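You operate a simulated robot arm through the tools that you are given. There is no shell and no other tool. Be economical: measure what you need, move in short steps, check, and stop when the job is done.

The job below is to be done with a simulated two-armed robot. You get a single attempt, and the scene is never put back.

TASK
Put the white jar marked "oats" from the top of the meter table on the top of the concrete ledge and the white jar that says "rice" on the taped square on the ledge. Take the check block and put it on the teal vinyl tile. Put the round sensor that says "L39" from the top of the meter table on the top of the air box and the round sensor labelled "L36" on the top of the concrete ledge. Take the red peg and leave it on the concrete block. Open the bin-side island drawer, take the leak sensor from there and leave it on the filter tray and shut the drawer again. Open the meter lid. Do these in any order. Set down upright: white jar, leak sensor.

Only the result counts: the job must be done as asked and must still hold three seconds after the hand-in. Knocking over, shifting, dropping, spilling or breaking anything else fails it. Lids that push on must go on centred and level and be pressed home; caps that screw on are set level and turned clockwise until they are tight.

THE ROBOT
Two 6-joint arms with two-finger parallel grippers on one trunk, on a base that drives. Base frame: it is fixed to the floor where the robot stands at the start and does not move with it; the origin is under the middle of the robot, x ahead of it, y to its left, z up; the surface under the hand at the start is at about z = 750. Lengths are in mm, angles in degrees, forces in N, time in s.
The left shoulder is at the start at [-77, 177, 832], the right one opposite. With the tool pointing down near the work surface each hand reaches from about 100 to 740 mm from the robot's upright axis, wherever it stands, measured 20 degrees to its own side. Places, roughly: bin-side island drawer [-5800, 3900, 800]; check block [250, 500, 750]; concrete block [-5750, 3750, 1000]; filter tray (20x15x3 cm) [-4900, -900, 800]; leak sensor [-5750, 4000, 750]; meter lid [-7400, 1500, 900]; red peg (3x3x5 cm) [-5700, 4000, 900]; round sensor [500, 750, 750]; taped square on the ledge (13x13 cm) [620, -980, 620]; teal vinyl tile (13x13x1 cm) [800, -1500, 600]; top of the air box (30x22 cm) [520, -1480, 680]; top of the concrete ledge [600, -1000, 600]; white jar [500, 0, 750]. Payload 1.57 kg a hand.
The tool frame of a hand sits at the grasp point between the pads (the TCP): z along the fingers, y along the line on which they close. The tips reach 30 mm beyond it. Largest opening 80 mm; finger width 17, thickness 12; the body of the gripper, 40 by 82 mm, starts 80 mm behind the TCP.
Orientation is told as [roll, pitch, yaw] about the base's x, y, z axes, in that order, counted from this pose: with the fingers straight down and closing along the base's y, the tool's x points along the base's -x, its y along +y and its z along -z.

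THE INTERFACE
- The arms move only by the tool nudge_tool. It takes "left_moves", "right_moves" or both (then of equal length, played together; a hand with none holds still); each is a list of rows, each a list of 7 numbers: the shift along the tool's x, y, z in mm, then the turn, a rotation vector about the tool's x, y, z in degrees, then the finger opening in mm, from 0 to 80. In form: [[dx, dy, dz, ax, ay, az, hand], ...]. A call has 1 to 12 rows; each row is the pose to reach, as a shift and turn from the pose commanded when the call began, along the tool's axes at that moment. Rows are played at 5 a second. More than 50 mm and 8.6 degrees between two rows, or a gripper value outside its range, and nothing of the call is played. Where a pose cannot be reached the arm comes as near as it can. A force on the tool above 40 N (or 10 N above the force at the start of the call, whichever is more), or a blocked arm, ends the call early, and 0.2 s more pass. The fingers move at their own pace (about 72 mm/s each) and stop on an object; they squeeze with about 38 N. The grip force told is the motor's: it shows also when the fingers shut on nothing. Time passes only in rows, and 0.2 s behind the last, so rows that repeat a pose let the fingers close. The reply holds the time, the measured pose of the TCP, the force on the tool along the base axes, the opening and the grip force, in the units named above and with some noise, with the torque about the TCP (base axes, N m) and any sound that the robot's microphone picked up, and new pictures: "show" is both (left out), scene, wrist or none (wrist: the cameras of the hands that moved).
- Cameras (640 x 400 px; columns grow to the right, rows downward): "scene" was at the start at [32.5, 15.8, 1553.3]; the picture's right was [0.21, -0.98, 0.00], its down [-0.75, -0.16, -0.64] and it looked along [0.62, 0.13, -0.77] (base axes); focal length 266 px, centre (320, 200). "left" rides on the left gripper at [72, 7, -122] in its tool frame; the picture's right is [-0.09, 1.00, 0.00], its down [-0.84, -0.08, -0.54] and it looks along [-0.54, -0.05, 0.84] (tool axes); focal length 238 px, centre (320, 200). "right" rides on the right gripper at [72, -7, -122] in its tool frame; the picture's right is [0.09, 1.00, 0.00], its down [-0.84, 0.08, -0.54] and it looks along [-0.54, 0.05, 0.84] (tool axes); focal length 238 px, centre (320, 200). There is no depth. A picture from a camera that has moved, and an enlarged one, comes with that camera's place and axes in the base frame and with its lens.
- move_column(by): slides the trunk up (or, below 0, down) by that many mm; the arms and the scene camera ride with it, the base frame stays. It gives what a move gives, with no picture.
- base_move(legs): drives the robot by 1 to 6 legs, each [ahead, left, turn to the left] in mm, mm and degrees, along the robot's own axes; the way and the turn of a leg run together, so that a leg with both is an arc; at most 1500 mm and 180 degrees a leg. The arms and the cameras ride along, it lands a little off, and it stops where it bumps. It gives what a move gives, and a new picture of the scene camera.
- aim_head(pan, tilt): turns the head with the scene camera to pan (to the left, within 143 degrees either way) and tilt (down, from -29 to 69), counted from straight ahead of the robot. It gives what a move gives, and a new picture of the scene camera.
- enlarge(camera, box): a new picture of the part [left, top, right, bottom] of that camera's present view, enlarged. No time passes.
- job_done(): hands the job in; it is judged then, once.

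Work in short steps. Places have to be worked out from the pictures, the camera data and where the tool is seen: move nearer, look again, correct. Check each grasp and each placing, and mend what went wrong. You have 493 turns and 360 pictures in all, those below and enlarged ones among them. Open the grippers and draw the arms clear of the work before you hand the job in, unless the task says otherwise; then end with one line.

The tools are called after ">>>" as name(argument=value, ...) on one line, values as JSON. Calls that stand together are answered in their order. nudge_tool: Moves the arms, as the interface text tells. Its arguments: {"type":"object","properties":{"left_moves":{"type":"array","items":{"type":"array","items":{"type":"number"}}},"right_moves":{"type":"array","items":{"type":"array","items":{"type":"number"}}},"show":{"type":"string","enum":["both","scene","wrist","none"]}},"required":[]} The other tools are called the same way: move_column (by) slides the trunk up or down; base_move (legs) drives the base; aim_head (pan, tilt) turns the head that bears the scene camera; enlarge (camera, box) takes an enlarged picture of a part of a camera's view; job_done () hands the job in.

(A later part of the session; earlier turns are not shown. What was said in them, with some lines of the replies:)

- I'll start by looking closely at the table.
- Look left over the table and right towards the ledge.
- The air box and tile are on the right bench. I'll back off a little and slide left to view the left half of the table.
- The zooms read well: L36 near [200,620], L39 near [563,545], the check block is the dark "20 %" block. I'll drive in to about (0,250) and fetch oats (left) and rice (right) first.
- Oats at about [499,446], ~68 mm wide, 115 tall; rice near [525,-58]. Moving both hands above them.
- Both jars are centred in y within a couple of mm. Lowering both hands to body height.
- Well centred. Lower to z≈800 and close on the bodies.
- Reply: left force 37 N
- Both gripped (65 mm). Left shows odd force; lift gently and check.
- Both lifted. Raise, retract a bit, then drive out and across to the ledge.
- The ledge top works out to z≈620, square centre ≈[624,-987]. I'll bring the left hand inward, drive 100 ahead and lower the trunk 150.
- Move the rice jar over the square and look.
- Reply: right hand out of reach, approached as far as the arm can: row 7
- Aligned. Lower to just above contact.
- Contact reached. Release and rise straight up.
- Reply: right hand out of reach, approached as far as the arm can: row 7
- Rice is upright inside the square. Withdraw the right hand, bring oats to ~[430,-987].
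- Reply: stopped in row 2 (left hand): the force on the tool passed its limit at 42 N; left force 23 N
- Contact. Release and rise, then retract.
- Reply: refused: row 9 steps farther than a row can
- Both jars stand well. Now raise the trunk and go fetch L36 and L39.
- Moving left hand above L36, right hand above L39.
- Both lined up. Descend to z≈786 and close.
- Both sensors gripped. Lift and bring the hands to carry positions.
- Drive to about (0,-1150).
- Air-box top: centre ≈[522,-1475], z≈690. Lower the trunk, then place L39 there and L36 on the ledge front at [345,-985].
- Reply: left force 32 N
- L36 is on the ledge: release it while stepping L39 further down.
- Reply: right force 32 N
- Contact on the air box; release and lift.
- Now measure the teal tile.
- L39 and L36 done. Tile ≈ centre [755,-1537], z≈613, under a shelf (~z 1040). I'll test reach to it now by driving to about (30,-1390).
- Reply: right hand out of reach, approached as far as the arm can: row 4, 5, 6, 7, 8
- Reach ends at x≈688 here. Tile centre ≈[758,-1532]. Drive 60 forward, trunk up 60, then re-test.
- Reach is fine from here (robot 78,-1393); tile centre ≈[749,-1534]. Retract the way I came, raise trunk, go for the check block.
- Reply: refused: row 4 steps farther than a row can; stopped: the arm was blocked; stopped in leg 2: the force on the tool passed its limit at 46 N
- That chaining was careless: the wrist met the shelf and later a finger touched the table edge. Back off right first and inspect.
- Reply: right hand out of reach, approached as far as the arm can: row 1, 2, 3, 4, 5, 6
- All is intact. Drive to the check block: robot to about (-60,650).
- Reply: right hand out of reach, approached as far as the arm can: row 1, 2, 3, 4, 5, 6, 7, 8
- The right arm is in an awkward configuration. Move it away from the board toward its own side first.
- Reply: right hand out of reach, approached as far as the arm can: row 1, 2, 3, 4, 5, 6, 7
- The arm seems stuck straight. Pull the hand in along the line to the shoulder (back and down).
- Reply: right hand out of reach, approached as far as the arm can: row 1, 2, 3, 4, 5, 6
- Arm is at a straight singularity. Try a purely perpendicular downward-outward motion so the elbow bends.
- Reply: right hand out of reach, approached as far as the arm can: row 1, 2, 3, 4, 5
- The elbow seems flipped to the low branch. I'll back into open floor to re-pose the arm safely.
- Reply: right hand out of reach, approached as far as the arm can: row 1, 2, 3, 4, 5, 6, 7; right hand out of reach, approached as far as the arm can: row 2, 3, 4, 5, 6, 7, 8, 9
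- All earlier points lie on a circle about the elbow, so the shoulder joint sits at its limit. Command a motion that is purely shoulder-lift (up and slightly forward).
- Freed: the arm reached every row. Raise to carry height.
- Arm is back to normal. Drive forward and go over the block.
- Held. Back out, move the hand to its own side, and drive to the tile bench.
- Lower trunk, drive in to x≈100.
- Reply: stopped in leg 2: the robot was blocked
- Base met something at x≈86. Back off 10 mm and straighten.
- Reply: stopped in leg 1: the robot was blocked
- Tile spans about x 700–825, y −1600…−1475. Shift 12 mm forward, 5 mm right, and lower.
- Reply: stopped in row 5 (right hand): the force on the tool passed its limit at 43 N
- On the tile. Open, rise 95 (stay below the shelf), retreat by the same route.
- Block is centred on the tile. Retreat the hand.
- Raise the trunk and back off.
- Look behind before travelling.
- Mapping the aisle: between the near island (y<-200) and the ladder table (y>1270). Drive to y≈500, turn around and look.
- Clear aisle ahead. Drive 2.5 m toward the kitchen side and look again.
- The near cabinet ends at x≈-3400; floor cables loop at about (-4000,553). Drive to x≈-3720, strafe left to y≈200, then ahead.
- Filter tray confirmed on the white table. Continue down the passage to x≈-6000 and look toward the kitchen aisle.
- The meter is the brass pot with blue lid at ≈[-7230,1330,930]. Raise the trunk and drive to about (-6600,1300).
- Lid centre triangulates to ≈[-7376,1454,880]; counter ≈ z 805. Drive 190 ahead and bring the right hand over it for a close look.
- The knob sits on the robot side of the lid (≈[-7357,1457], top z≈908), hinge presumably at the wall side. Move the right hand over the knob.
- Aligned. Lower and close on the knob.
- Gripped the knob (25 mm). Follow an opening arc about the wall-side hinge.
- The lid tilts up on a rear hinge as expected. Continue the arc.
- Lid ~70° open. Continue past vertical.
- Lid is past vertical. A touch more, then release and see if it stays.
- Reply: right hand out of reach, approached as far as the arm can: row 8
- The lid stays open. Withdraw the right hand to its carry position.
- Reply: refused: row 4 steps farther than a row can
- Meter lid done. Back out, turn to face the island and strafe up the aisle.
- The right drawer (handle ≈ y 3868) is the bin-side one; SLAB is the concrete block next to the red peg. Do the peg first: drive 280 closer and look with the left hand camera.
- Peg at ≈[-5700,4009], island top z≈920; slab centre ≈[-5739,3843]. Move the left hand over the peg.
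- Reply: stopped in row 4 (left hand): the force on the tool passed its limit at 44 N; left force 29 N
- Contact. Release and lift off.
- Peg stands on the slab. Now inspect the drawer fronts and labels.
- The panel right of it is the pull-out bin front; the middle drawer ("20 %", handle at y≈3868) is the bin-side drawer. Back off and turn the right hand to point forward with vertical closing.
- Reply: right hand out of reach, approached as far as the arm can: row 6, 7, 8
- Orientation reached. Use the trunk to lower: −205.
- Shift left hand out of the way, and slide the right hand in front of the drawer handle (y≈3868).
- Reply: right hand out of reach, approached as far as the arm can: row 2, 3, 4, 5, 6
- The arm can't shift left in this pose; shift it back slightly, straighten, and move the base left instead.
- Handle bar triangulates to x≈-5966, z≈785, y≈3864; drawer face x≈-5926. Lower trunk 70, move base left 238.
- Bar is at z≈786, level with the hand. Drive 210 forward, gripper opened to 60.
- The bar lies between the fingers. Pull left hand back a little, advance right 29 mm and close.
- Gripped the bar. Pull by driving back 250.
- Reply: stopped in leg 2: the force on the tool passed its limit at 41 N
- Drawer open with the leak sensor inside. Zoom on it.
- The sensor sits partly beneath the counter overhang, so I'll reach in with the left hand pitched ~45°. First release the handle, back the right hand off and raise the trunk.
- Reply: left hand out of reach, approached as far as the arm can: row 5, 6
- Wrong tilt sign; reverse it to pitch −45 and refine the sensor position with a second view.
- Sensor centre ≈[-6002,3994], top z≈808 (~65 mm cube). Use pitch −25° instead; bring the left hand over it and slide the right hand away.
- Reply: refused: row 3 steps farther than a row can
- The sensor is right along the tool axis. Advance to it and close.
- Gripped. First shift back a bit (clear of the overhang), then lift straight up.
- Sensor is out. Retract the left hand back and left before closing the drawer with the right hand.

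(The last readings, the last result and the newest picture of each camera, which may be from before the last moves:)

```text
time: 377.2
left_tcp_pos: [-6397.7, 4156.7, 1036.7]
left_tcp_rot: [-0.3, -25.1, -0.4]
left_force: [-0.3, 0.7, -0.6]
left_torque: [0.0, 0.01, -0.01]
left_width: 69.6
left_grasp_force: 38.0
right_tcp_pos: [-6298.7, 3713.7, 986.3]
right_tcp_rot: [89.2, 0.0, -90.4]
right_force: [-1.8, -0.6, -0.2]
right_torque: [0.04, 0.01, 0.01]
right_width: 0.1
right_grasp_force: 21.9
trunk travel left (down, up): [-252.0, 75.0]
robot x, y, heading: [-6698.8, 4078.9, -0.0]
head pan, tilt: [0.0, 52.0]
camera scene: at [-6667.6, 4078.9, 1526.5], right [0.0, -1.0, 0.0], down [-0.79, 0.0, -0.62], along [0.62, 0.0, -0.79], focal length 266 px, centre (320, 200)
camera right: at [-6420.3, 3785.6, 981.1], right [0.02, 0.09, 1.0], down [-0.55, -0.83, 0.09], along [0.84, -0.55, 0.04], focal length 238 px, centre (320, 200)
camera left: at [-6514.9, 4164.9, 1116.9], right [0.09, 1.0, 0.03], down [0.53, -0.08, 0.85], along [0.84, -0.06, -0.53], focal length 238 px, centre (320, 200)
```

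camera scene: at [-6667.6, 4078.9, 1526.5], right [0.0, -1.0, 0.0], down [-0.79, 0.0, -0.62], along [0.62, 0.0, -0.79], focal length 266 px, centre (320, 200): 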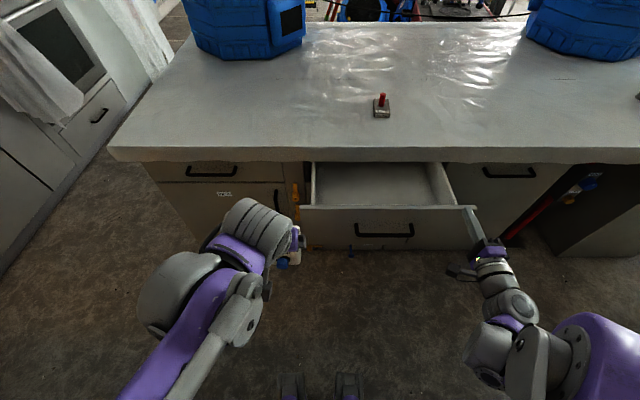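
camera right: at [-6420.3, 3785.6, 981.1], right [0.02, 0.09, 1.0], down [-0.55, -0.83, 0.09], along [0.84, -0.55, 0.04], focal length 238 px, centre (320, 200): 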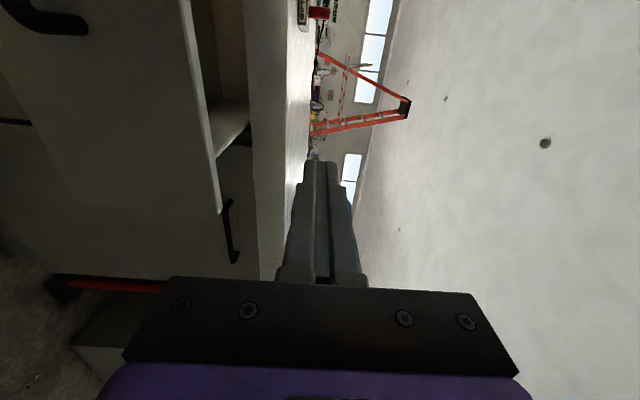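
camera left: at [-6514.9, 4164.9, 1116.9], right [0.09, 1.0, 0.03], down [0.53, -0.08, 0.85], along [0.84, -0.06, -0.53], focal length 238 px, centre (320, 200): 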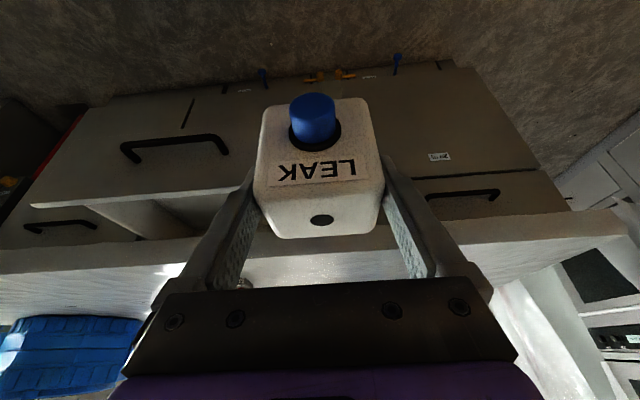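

>>> base_move(legs=[[0, 150, 0]])

>>> move_column(by=-164)

>>> enlarge(camera="right", box=[0, 0, 640, 400])

```text
time: 379.2
left_tcp_pos: [-6396.4, 4305.9, 1036.9]
left_tcp_rot: [-0.3, -25.0, -0.4]
left_force: [0.9, 0.0, -1.3]
left_torque: [-0.02, -0.02, 0.0]
left_width: 69.6
left_grasp_force: 38.0
right_tcp_pos: [-6297.9, 3863.6, 986.0]
right_tcp_rot: [89.0, 0.0, -90.3]
right_force: [-0.3, 0.3, 0.0]
right_torque: [-0.01, 0.03, -0.02]
right_width: 0.1
right_grasp_force: 21.0
trunk travel left (down, up): [-252.0, 75.0]
robot x, y, heading: [-6698.9, 4232.3, 0.1]
head pan, tilt: [0.0, 52.0]
camera scene: at [-6666.0, 4229.2, 1526.5], right [0.0, -1.0, 0.0], down [-0.79, 0.0, -0.62], along [0.62, 0.0, -0.79], focal length 266 px, centre (320, 200)
```

scene: 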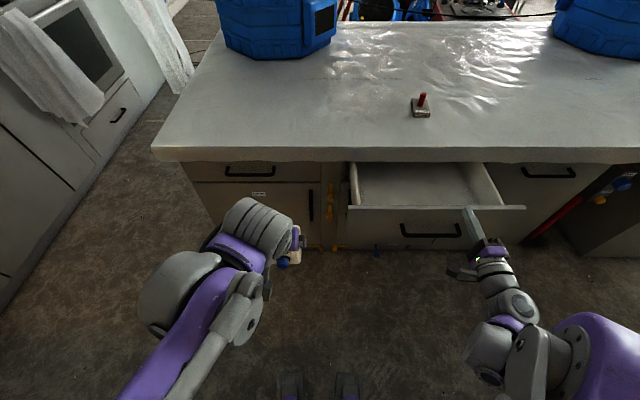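

```text
time: 381.0
left_tcp_pos: [-6397.1, 4305.8, 872.6]
left_tcp_rot: [-0.3, -24.9, -0.4]
left_force: [-0.1, 0.2, -1.6]
left_torque: [0.02, -0.01, -0.02]
left_width: 69.5
left_grasp_force: 38.5
right_tcp_pos: [-6296.9, 3862.6, 820.8]
right_tcp_rot: [89.0, 0.1, -90.4]
right_force: [0.1, 0.0, 0.2]
right_torque: [0.02, 0.0, 0.0]
right_width: 0.0
right_grasp_force: 20.3
trunk travel left (down, up): [-88.0, 239.0]
robot x, y, heading: [-6698.6, 4227.9, 0.3]
head pan, tilt: [0.0, 52.0]
```

```text
1.00 times, centred on (320, 200) of right (not enlarged: the box is as wide or as high as the picture)
camera zoom: at [-6419.1, 3935.8, 816.9], right [0.02, 0.09, 1.0], down [-0.55, -0.83, 0.09], along [0.84, -0.55, 0.04], focal length 238 px, centre (320, 200)
```

zoom: 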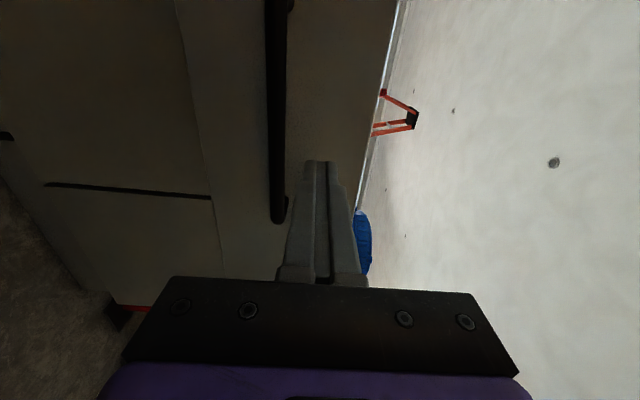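

Fingers are above the handle and below the panel top. Push the drawer shut by driving forward.

>>> base_move(legs=[[300, 0, 0]])

>>> base_move(legs=[[50, 0, 0]])

```text
time: 383.1
left_tcp_pos: [-6097.1, 4306.4, 873.0]
left_tcp_rot: [-0.2, -25.1, -0.5]
left_force: [-0.2, -0.9, -1.8]
left_torque: [-0.01, -0.01, -0.01]
left_width: 69.5
left_grasp_force: 37.7
right_tcp_pos: [-5997.3, 3863.6, 821.0]
right_tcp_rot: [89.0, 0.0, -90.4]
right_force: [0.5, 0.7, -0.4]
right_torque: [-0.03, -0.02, 0.02]
right_width: 0.0
right_grasp_force: 21.4
trunk travel left (down, up): [-88.0, 239.0]
robot x, y, heading: [-6399.0, 4228.2, -0.1]
head pan, tilt: [0.0, 52.0]
camera scene: at [-6341.0, 4229.3, 1359.5], right [0.0, -1.0, 0.0], down [-0.79, 0.0, -0.62], along [0.62, 0.0, -0.79], focal length 266 px, centre (320, 200)
```

scene: 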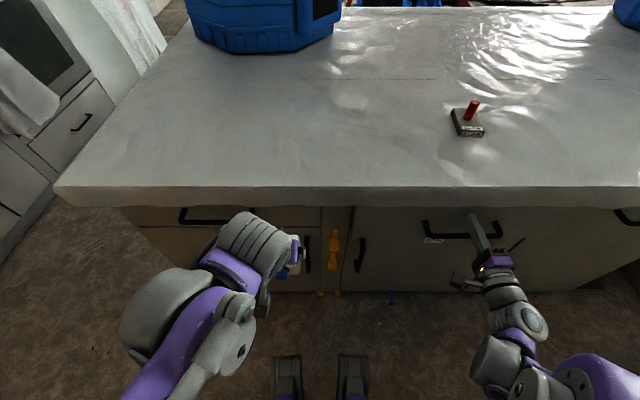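

```text
time: 384.1
left_tcp_pos: [-6049.6, 4305.3, 873.3]
left_tcp_rot: [-0.5, -25.1, -0.5]
left_force: [-0.5, 0.3, -2.1]
left_torque: [0.0, -0.01, -0.04]
left_width: 69.7
left_grasp_force: 38.3
right_tcp_pos: [-5955.2, 3862.7, 821.2]
right_tcp_rot: [89.2, 0.0, -90.6]
right_force: [-0.4, 0.1, 0.3]
right_torque: [-0.02, 0.02, 0.01]
right_width: 0.0
right_grasp_force: 21.3
trunk travel left (down, up): [-88.0, 239.0]
robot x, y, heading: [-6354.9, 4230.5, -0.0]
head pan, tilt: [0.0, 52.0]
stopped in leg 1: the force on the tool passed its limit at 82 N (the readings are from after the stop); the commanded pose is now the measured one
camera scene: at [-6294.6, 4229.2, 1359.5], right [0.0, -1.0, 0.0], down [-0.79, 0.0, -0.62], along [0.62, 0.0, -0.79], focal length 266 px, centre (320, 200)
```

scene: 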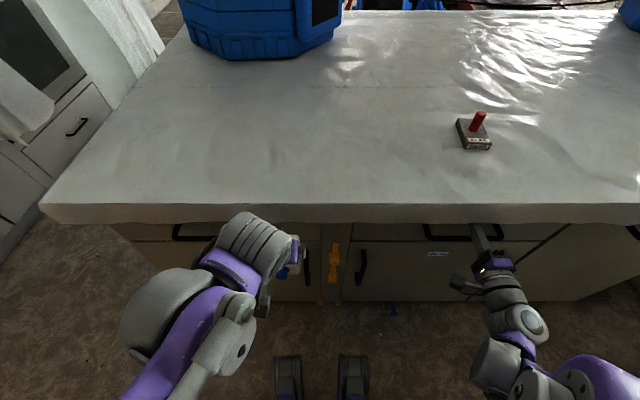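

Closed (tips at x≈-5925). Back off and check flushness.

>>> base_move(legs=[[-300, 0, 0]])

>>> enlarge(camera="scene", box=[180, 140, 560, 270])

```text
time: 386.1
left_tcp_pos: [-6346.9, 4306.1, 872.8]
left_tcp_rot: [-0.3, -25.1, -0.4]
left_force: [0.6, -0.4, -1.0]
left_torque: [0.03, 0.01, -0.02]
left_width: 69.5
left_grasp_force: 37.8
right_tcp_pos: [-6252.8, 3863.4, 820.9]
right_tcp_rot: [89.1, 0.0, -90.5]
right_force: [-1.3, -0.5, 0.7]
right_torque: [0.0, -0.02, -0.02]
right_width: 0.0
right_grasp_force: 21.2
trunk travel left (down, up): [-88.0, 239.0]
robot x, y, heading: [-6649.7, 4228.9, -0.1]
head pan, tilt: [0.0, 52.0]
camera scene: at [-6593.7, 4229.3, 1359.6], right [0.0, -1.0, 0.0], down [-0.79, 0.0, -0.62], along [0.62, 0.0, -0.79], focal length 266 px, centre (320, 200)
```

scene: 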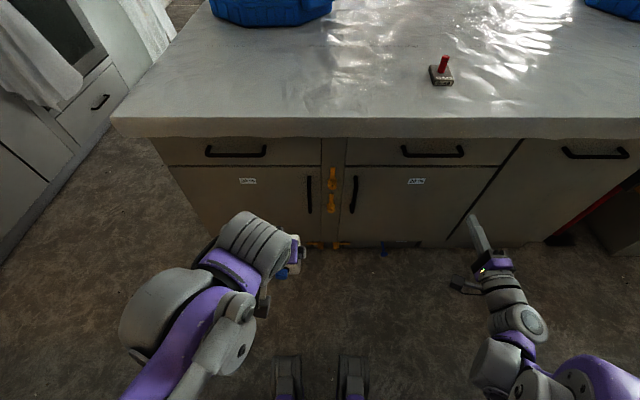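

```text
1.68 times, centred on (370, 205) of scene
camera zoom: at [-6593.7, 4229.3, 1359.6], right [0.0, -1.0, 0.0], down [-0.79, 0.0, -0.62], along [0.62, 0.0, -0.79], focal length 448 px, centre (236, 192)
```

zoom: 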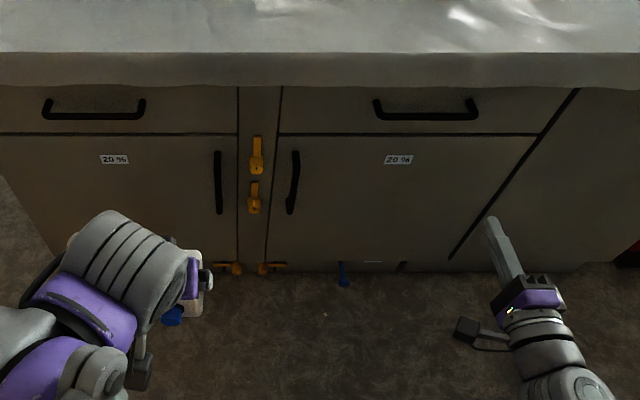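

>>> enlarge(camera="scene", box=[360, 225, 460, 265])

```text
6.40 times, centred on (410, 245) of scene
camera zoom: at [-6593.7, 4229.3, 1359.6], right [0.0, -1.0, 0.0], down [-0.79, 0.0, -0.62], along [0.62, 0.0, -0.79], focal length 1702 px, centre (-256, -88)
```

zoom: 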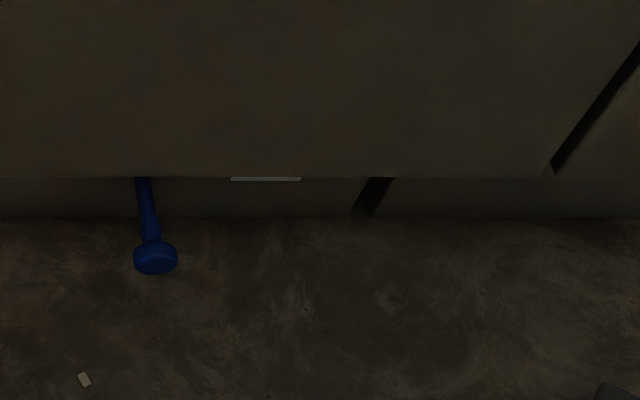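

Drawer is shut flush. Raise the trunk and travel back to the white table with the sensor.

>>> move_column(by=160)

>>> base_move(legs=[[0, -1400, 0], [0, -1300, 0]])

```text
time: 388.0
left_tcp_pos: [-6347.7, 4305.4, 1032.3]
left_tcp_rot: [-0.4, -24.9, -0.4]
left_force: [0.2, -0.2, -1.1]
left_torque: [-0.02, -0.01, 0.01]
left_width: 69.4
left_grasp_force: 38.5
right_tcp_pos: [-6254.1, 3862.8, 980.9]
right_tcp_rot: [89.1, -0.1, -90.5]
right_force: [0.2, 0.2, 0.2]
right_torque: [-0.01, -0.02, 0.03]
right_width: 0.0
right_grasp_force: 21.1
trunk travel left (down, up): [-248.0, 79.0]
robot x, y, heading: [-6649.6, 4229.1, 0.3]
head pan, tilt: [0.0, 52.0]
```

```text
time: 411.8
left_tcp_pos: [-6374.5, 1580.7, 1032.5]
left_tcp_rot: [-0.2, -25.0, -1.6]
left_force: [0.0, 0.6, -0.9]
left_torque: [0.01, 0.02, -0.03]
left_width: 69.3
left_grasp_force: 37.7
right_tcp_pos: [-6289.6, 1135.1, 982.1]
right_tcp_rot: [89.0, -0.1, -91.8]
right_force: [-0.7, -0.2, 0.4]
right_torque: [0.0, -0.01, 0.0]
right_width: 0.0
right_grasp_force: 21.5
trunk travel left (down, up): [-248.0, 79.0]
robot x, y, heading: [-6679.9, 1510.8, -1.2]
head pan, tilt: [0.0, 52.0]
camera scene: at [-6645.5, 1508.8, 1522.3], right [-0.02, -1.0, 0.0], down [-0.79, 0.02, -0.62], along [0.62, -0.01, -0.79], focal length 266 px, centre (320, 200)
```

scene: 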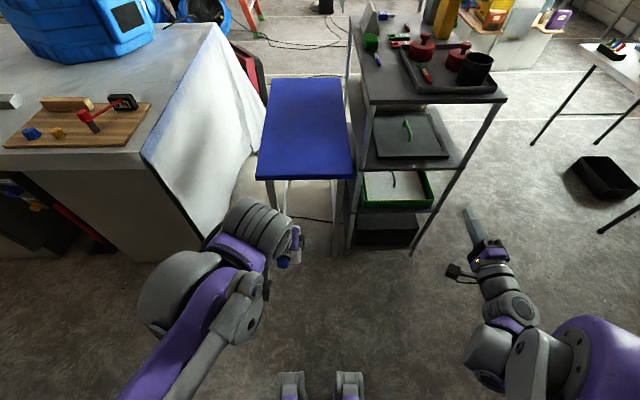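

>>> base_move(legs=[[0, -1250, 1.2], [1300, 0, 0], [1130, 0, 0]])

```text
time: 434.4
left_tcp_pos: [-3970.8, 366.8, 1032.4]
left_tcp_rot: [-0.3, -24.9, 0.8]
left_force: [0.1, -0.5, -1.1]
left_torque: [-0.03, 0.01, -0.04]
left_width: 69.5
left_grasp_force: 37.7
right_tcp_pos: [-3866.5, -74.8, 981.2]
right_tcp_rot: [89.1, 0.0, -89.4]
right_force: [-0.2, 0.5, 0.1]
right_torque: [0.0, -0.02, -0.05]
right_width: 0.1
right_grasp_force: 21.3
trunk travel left (down, up): [-248.0, 79.0]
robot x, y, heading: [-4273.0, 281.9, 1.3]
head pan, tilt: [0.0, 52.0]
camera scene: at [-4238.1, 284.4, 1522.3], right [0.02, -1.0, 0.0], down [-0.79, -0.02, -0.62], along [0.62, 0.01, -0.79], focal length 266 px, centre (320, 200)
```

scene: 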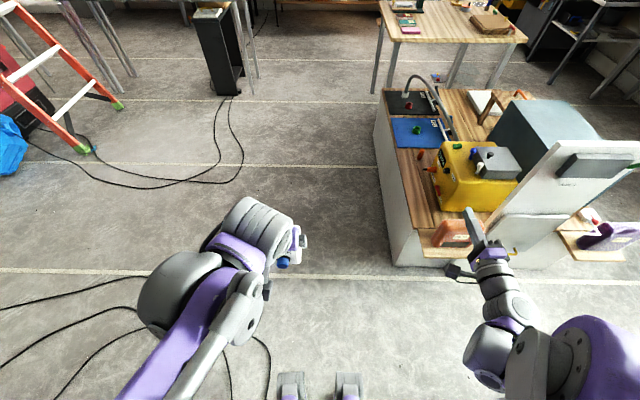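

>>> base_move(legs=[[0, 0, -90], [0, 0, -91]])

>>> aim_head(pan=40, tilt=35)

```text
time: 442.5
left_tcp_pos: [-4574.6, 204.1, 1033.7]
left_tcp_rot: [-0.3, -25.0, -180.0]
left_force: [0.3, -0.4, -0.8]
left_torque: [0.04, -0.02, 0.01]
left_width: 69.8
left_grasp_force: 38.7
right_tcp_pos: [-4671.8, 647.6, 982.5]
right_tcp_rot: [89.1, 0.0, 89.8]
right_force: [-0.7, 0.0, 0.4]
right_torque: [0.0, 0.02, 0.01]
right_width: 0.0
right_grasp_force: 21.6
trunk travel left (down, up): [-248.0, 79.0]
robot x, y, heading: [-4272.1, 282.2, -179.5]
head pan, tilt: [0.0, 52.0]
camera scene: at [-4307.7, 283.3, 1522.3], right [-0.01, 1.0, 0.0], down [0.79, 0.01, -0.62], along [-0.62, 0.0, -0.79], focal length 266 px, centre (320, 200)
```

scene: 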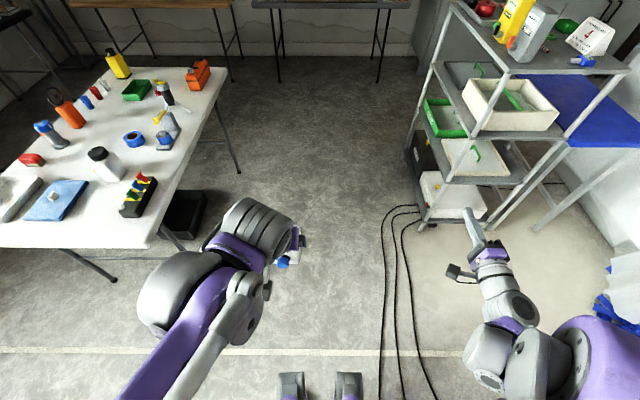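

```text
time: 443.6
left_tcp_pos: [-4574.3, 205.2, 1034.2]
left_tcp_rot: [-0.4, -24.9, -180.0]
left_force: [0.5, 0.0, -1.5]
left_torque: [0.01, -0.01, 0.02]
left_width: 69.2
left_grasp_force: 37.6
right_tcp_pos: [-4671.9, 647.4, 981.9]
right_tcp_rot: [89.1, 0.0, 89.8]
right_force: [-0.1, -0.2, -0.6]
right_torque: [-0.01, 0.02, 0.02]
right_width: 0.0
right_grasp_force: 21.5
trunk travel left (down, up): [-248.0, 79.0]
robot x, y, heading: [-4270.9, 282.6, -179.8]
head pan, tilt: [40.0, 35.0]
camera scene: at [-4299.7, 226.8, 1546.6], right [-0.65, 0.76, 0.0], down [0.44, 0.37, -0.82], along [-0.62, -0.53, -0.57], focal length 266 px, centre (320, 200)
```

scene: 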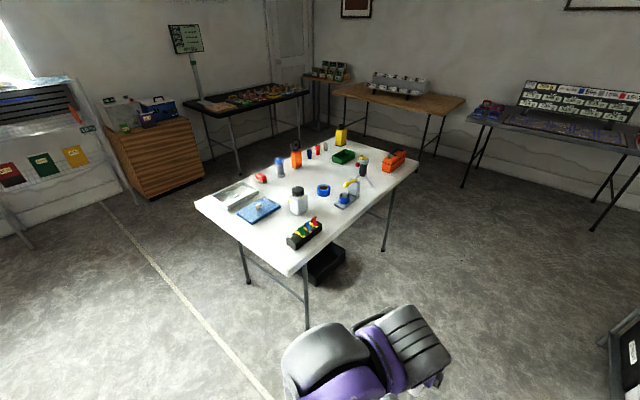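

>>> enlarge(camera="scene", box=[180, 160, 340, 260])

```text
4.00 times, centred on (260, 210) of scene
camera zoom: at [-4299.7, 226.8, 1546.6], right [-0.65, 0.76, 0.0], down [0.44, 0.37, -0.82], along [-0.62, -0.53, -0.57], focal length 1064 px, centre (560, 160)
```

zoom: 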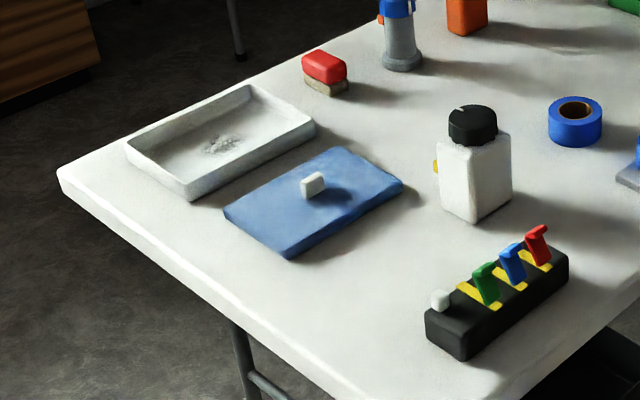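

The white open tray (≈[-4887,-861]) is the filter tray. Strafe to it.

>>> base_move(legs=[[0, 1060, 0], [50, 0, 0]])

>>> aim_head(pan=0, tilt=50)

>>> enlarge(camera="scene", box=[240, 100, 400, 200])

```text
time: 453.6
left_tcp_pos: [-4618.3, -845.5, 1032.5]
left_tcp_rot: [-0.3, -25.0, 179.8]
left_force: [-0.5, -0.7, -0.9]
left_torque: [-0.03, -0.03, 0.02]
left_width: 69.4
left_grasp_force: 37.7
right_tcp_pos: [-4714.6, -403.7, 981.2]
right_tcp_rot: [89.1, 0.1, 89.6]
right_force: [-0.2, 0.0, 0.0]
right_torque: [0.0, -0.01, 0.01]
right_width: 0.0
right_grasp_force: 21.5
trunk travel left (down, up): [-248.0, 79.0]
robot x, y, heading: [-4312.9, -764.7, -179.8]
head pan, tilt: [40.0, 35.0]
camera scene: at [-4344.5, -824.6, 1546.6], right [-0.65, 0.76, 0.0], down [0.44, 0.37, -0.82], along [-0.63, -0.53, -0.57], focal length 266 px, centre (320, 200)
```

scene: 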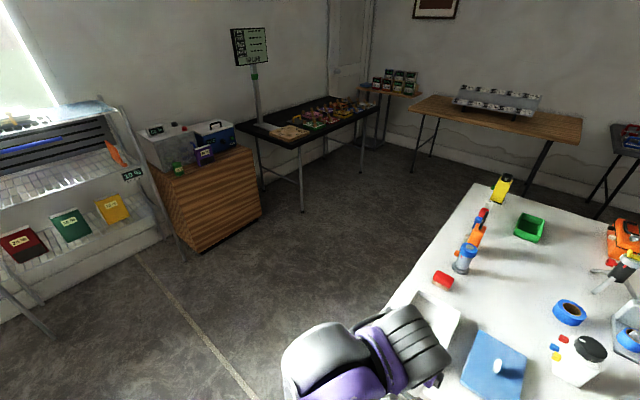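

```text
time: 454.7
left_tcp_pos: [-4619.1, -845.1, 1032.2]
left_tcp_rot: [-0.3, -24.9, 179.8]
left_force: [-0.2, 0.6, -0.8]
left_torque: [0.04, -0.03, -0.01]
left_width: 69.1
left_grasp_force: 38.3
right_tcp_pos: [-4714.5, -402.7, 981.5]
right_tcp_rot: [89.1, 0.0, 89.6]
right_force: [0.4, 0.0, 0.0]
right_torque: [-0.01, -0.01, -0.02]
right_width: 0.1
right_grasp_force: 21.1
trunk travel left (down, up): [-248.0, 79.0]
robot x, y, heading: [-4316.7, -766.5, -179.7]
head pan, tilt: [0.0, 50.0]
camera scene: at [-4353.4, -768.0, 1524.9], right [0.0, 1.0, 0.0], down [0.77, 0.0, -0.64], along [-0.64, 0.0, -0.77], focal length 266 px, centre (320, 200)
```

scene: 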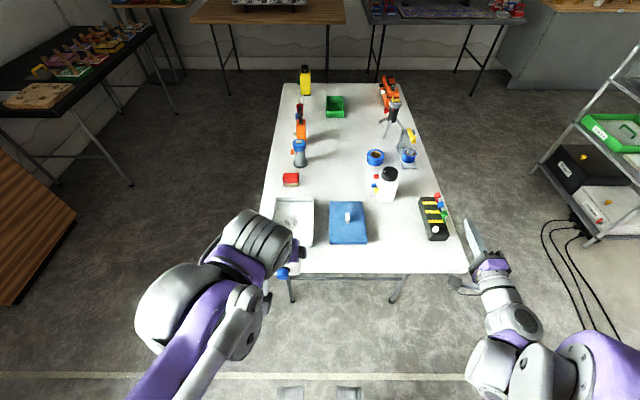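

```text
4.00 times, centred on (320, 150) of scene
camera zoom: at [-4353.4, -768.0, 1524.9], right [0.0, 1.0, 0.0], down [0.77, 0.0, -0.64], along [-0.64, 0.0, -0.77], focal length 1064 px, centre (320, 400)
```

zoom: 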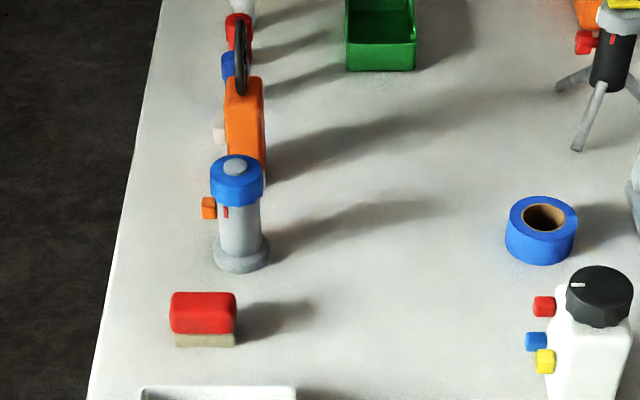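

Tray centre ≈[-4890,-860]. Bring the sensor over it.

>>> nudge_tool(left_moves=[[-36, 2, 17, 0, 0, 0, 40], [-72, 4, 34, 0, 0, 0, 40], [-108, 6, 51, 0, 0, 0, 40], [-144, 9, 68, 0, 0, 0, 40], [-180, 11, 85, 0, 0, 0, 40], [-216, 13, 101, 0, 0, 0, 40], [-245, 15, 114, 0, 0, 0, 40]])

```text
time: 456.3
left_tcp_pos: [-4889.5, -857.8, 1033.5]
left_tcp_rot: [-0.3, -25.1, 179.8]
left_force: [0.7, 0.3, -1.5]
left_torque: [-0.02, 0.02, 0.02]
left_width: 69.3
left_grasp_force: 37.7
right_tcp_pos: [-4714.7, -402.7, 981.1]
right_tcp_rot: [89.1, 0.0, 89.6]
right_force: [0.2, 0.1, 0.5]
right_torque: [0.02, -0.02, 0.0]
right_width: 0.0
right_grasp_force: 21.3
trunk travel left (down, up): [-248.0, 79.0]
robot x, y, heading: [-4313.1, -764.6, -179.9]
head pan, tilt: [0.0, 50.0]
camera scene: at [-4354.3, -767.9, 1524.9], right [0.0, 1.0, 0.0], down [0.77, 0.0, -0.64], along [-0.64, 0.0, -0.77], focal length 266 px, centre (320, 200)
camera left: at [-4773.4, -866.1, 1113.2], right [-0.09, -1.0, 0.03], down [-0.53, 0.08, 0.84], along [-0.84, 0.06, -0.53], focal length 238 px, centre (320, 200)
```

scene: 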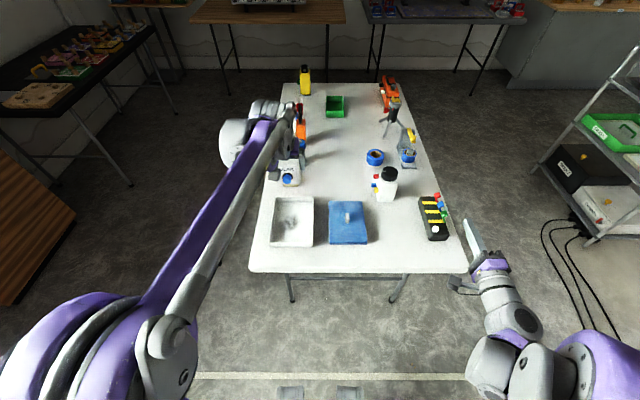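
left: 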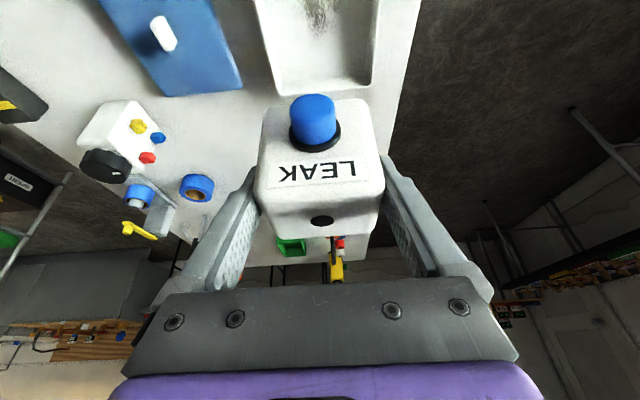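

Lower to just above the tray floor, shifting 9 mm in y.

>>> nudge_tool(left_moves=[[18, 5, 39, 0, 0, 0, 40], [36, 9, 78, 0, 0, 0, 40], [54, 9, 117, 0, 0, 0, 40], [72, 9, 156, 0, 0, 0, 40], [88, 9, 190, 0, 0, 0, 40]])

```text
time: 457.5
left_tcp_pos: [-4889.3, -866.9, 823.7]
left_tcp_rot: [-0.3, -25.1, 179.7]
left_force: [0.0, 0.0, -1.4]
left_torque: [-0.05, -0.01, -0.02]
left_width: 69.5
left_grasp_force: 38.7
right_tcp_pos: [-4714.0, -402.1, 981.7]
right_tcp_rot: [89.0, 0.0, 89.5]
right_force: [-0.3, 0.1, -0.1]
right_torque: [0.0, 0.0, 0.04]
right_width: 0.0
right_grasp_force: 21.8
trunk travel left (down, up): [-248.0, 79.0]
robot x, y, heading: [-4313.7, -763.5, -180.0]
head pan, tilt: [0.0, 50.0]
camera scene: at [-4353.9, -767.9, 1524.9], right [0.0, 1.0, 0.0], down [0.77, 0.0, -0.64], along [-0.64, 0.0, -0.77], focal length 266 px, centre (320, 200)
camera left: at [-4772.7, -874.5, 903.1], right [-0.09, -1.0, 0.03], down [-0.53, 0.08, 0.85], along [-0.84, 0.06, -0.53], focal length 238 px, centre (320, 200)
```

scene: 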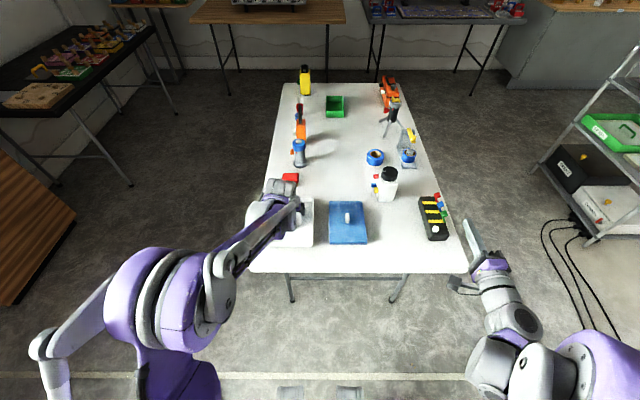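
left: 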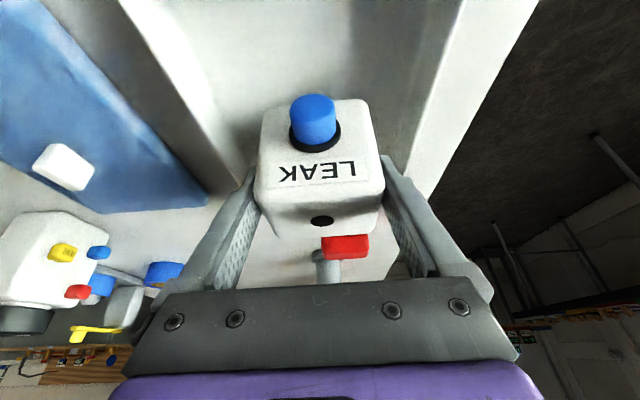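

>>> nudge_tool(left_moves=[[2, 0, 4, 0, 0, 0, 40], [4, 0, 8, 0, 0, 0, 40], [5.5, 0, 12, 0, 0, 0, 40], [7, 0, 15, 0, 0, 0, 40], [8, 0, 17, 0, 0, 0, 40], [9, 0, 19, 0, 0, 0, 40], [10, 0, 21, 0, 0, 0, 40], [11, 0, 23, 0, 0, 0, 40]], show="wrist")

```text
time: 459.3
left_tcp_pos: [-4886.1, -866.3, 799.4]
left_tcp_rot: [-0.3, -25.3, 179.7]
left_force: [0.9, -2.1, 37.9]
left_torque: [-0.38, -0.03, -0.07]
left_width: 69.8
left_grasp_force: 37.9
right_tcp_pos: [-4713.0, -402.9, 982.1]
right_tcp_rot: [89.3, 0.0, 89.6]
right_force: [1.1, 0.5, -0.2]
right_torque: [-0.02, 0.0, -0.04]
right_width: 0.0
right_grasp_force: 20.6
trunk travel left (down, up): [-248.0, 79.0]
robot x, y, heading: [-4314.6, -766.6, -179.7]
head pan, tilt: [0.0, 50.0]
camera left: at [-4770.5, -873.7, 879.6], right [-0.09, -1.0, 0.03], down [-0.53, 0.08, 0.85], along [-0.85, 0.06, -0.53], focal length 238 px, centre (320, 200)
```

left: 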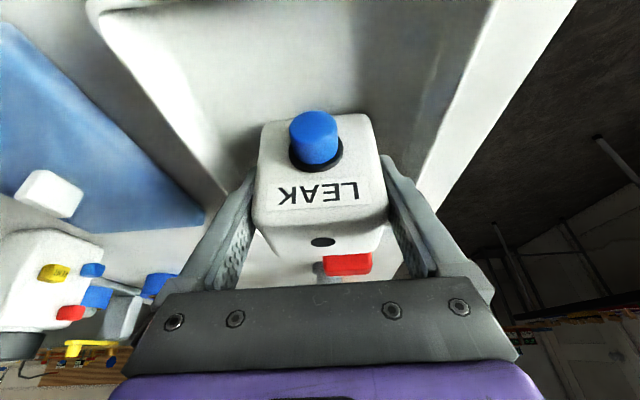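

On the tray floor. Release and withdraw upward along the tool axis.

>>> nudge_tool(left_moves=[[0, 0, -1, 0, 0, 0, 72], [0, 0, -1, 0, 0, 0, 79], [0, 0, -1, 0, 0, 0, 79], [0, 0, -30, 0, 0, 0, 79], [0, 0, -70, 0, 0, 0, 79], [0, 0, -110, 0, 0, 0, 79], [0, 0, -150, 0, 0, 0, 79], [0, 0, -190, 0, 0, 0, 79]])

```text
time: 461.1
left_tcp_pos: [-4807.8, -868.3, 971.8]
left_tcp_rot: [-0.4, -25.0, 179.8]
left_force: [0.0, -0.2, 0.0]
left_torque: [-0.03, 0.0, 0.06]
left_width: 78.8
left_grasp_force: 0.0
right_tcp_pos: [-4713.6, -402.0, 981.7]
right_tcp_rot: [89.1, 0.0, 89.6]
right_force: [-0.1, -0.1, -0.5]
right_torque: [-0.01, -0.01, 0.01]
right_width: 0.0
right_grasp_force: 21.1
trunk travel left (down, up): [-248.0, 79.0]
robot x, y, heading: [-4315.9, -767.1, -180.0]
head pan, tilt: [0.0, 50.0]
camera scene: at [-4352.1, -767.9, 1524.9], right [0.0, 1.0, 0.0], down [0.77, 0.0, -0.64], along [-0.64, 0.0, -0.77], focal length 266 px, centre (320, 200)
camera left: at [-4690.9, -875.5, 1051.0], right [-0.09, -1.0, 0.03], down [-0.53, 0.08, 0.85], along [-0.84, 0.06, -0.53], focal length 238 px, centre (320, 200)
```

scene: 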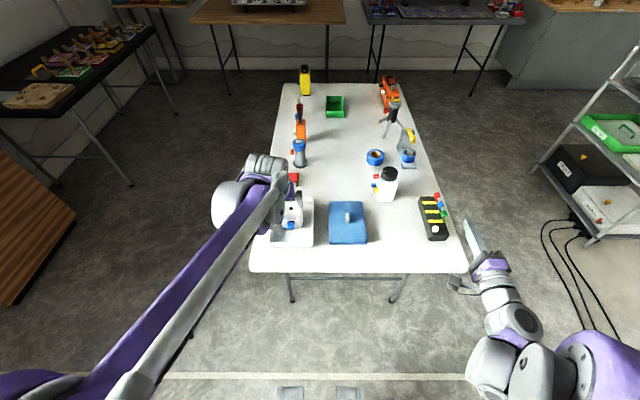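
left: 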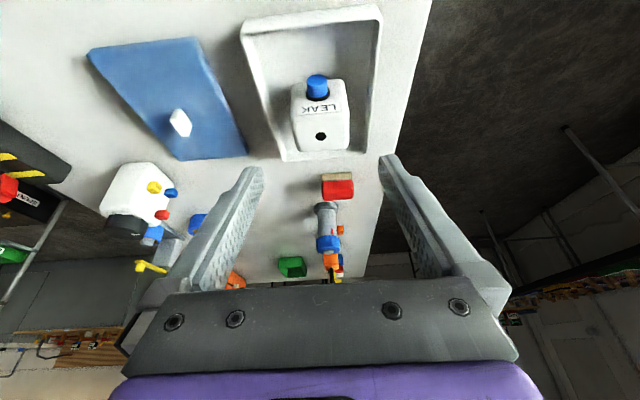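

The sensor stands upright in the filter tray. Back off, open the right gripper and do a final check.

>>> base_move(legs=[[-350, 0, 0]])

>>> nudge_tool(right_moves=[[0, 0, 0, 0, 0, 0, 40], [0, 0, 0, 0, 0, 0, 40], [0, 0, 0, 0, 0, 0, 40]], show="scene")

>>> enlarge(camera="scene", box=[250, 80, 410, 180])

```text
time: 463.4
left_tcp_pos: [-4460.0, -865.2, 969.8]
left_tcp_rot: [-0.3, -25.0, 179.7]
left_force: [0.2, -0.7, -0.1]
left_torque: [0.02, 0.02, -0.03]
left_width: 79.4
left_grasp_force: 0.0
right_tcp_pos: [-4365.1, -401.2, 980.5]
right_tcp_rot: [89.3, -0.1, 89.5]
right_force: [0.7, -0.1, -0.5]
right_torque: [-0.04, -0.02, 0.02]
right_width: 0.0
right_grasp_force: 21.5
trunk travel left (down, up): [-248.0, 79.0]
robot x, y, heading: [-3965.5, -769.6, -179.7]
head pan, tilt: [0.0, 50.0]
camera scene: at [-4004.4, -766.7, 1525.0], right [0.0, 1.0, 0.0], down [0.77, 0.0, -0.64], along [-0.64, 0.0, -0.77], focal length 266 px, centre (320, 200)
```

scene: 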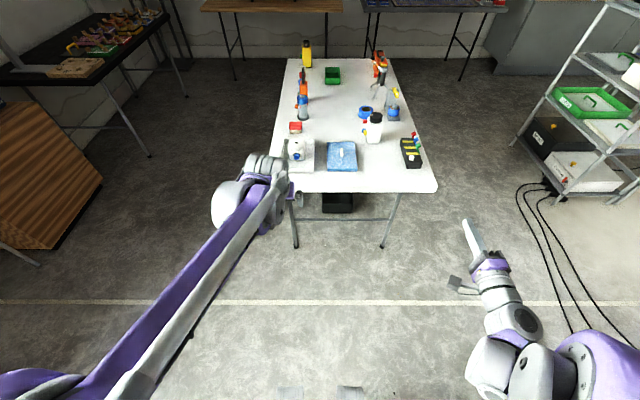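

```text
time: 464.2
left_tcp_pos: [-4460.4, -867.1, 970.5]
left_tcp_rot: [-0.3, -24.9, 179.8]
left_force: [0.1, 0.8, 0.4]
left_torque: [0.0, -0.01, 0.0]
left_width: 79.1
left_grasp_force: 0.0
right_tcp_pos: [-4365.4, -401.6, 982.4]
right_tcp_rot: [89.0, -0.1, 89.5]
right_force: [-0.7, 0.8, 0.3]
right_torque: [0.02, 0.0, -0.02]
right_width: 39.9
right_grasp_force: 0.1
trunk travel left (down, up): [-248.0, 79.0]
robot x, y, heading: [-3967.6, -765.6, -179.8]
head pan, tilt: [0.0, 50.0]
camera scene: at [-4005.0, -766.8, 1524.9], right [0.0, 1.0, 0.0], down [0.77, 0.0, -0.64], along [-0.64, 0.0, -0.77], focal length 266 px, centre (320, 200)
```

scene: 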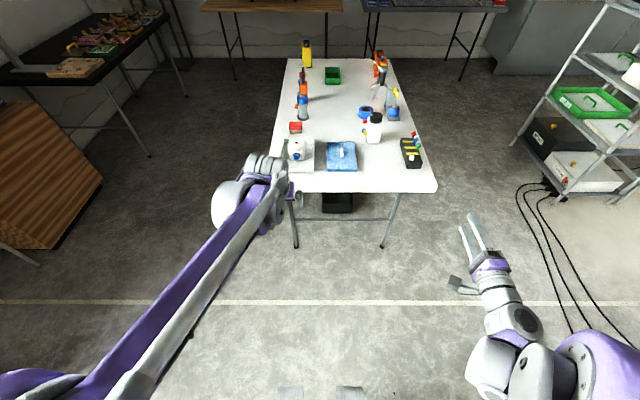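

```text
4.00 times, centred on (330, 130) of scene
camera zoom: at [-4005.0, -766.8, 1524.9], right [0.0, 1.0, 0.0], down [0.77, 0.0, -0.64], along [-0.64, 0.0, -0.77], focal length 1064 px, centre (280, 480)
```

zoom: 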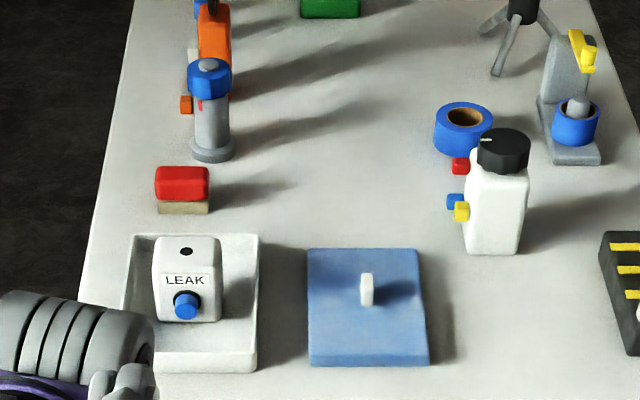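

Everything on the list has been placed and checked in the pictures, both grippers are open, and the arms are clear of the work. Handing in.

>>> job_done()

```text
The job is handed in.
```

I finished every item on the list and handed the job in. Two contacts along the way may count against it: once the wrist jammed against the instrument shelf while the trunk was rising, and once a finger hit the edge of the meter table at about 46 N. I saw nothing fallen or out of place in the pictures afterwards, but I did not measure whether the shelf or table moved.
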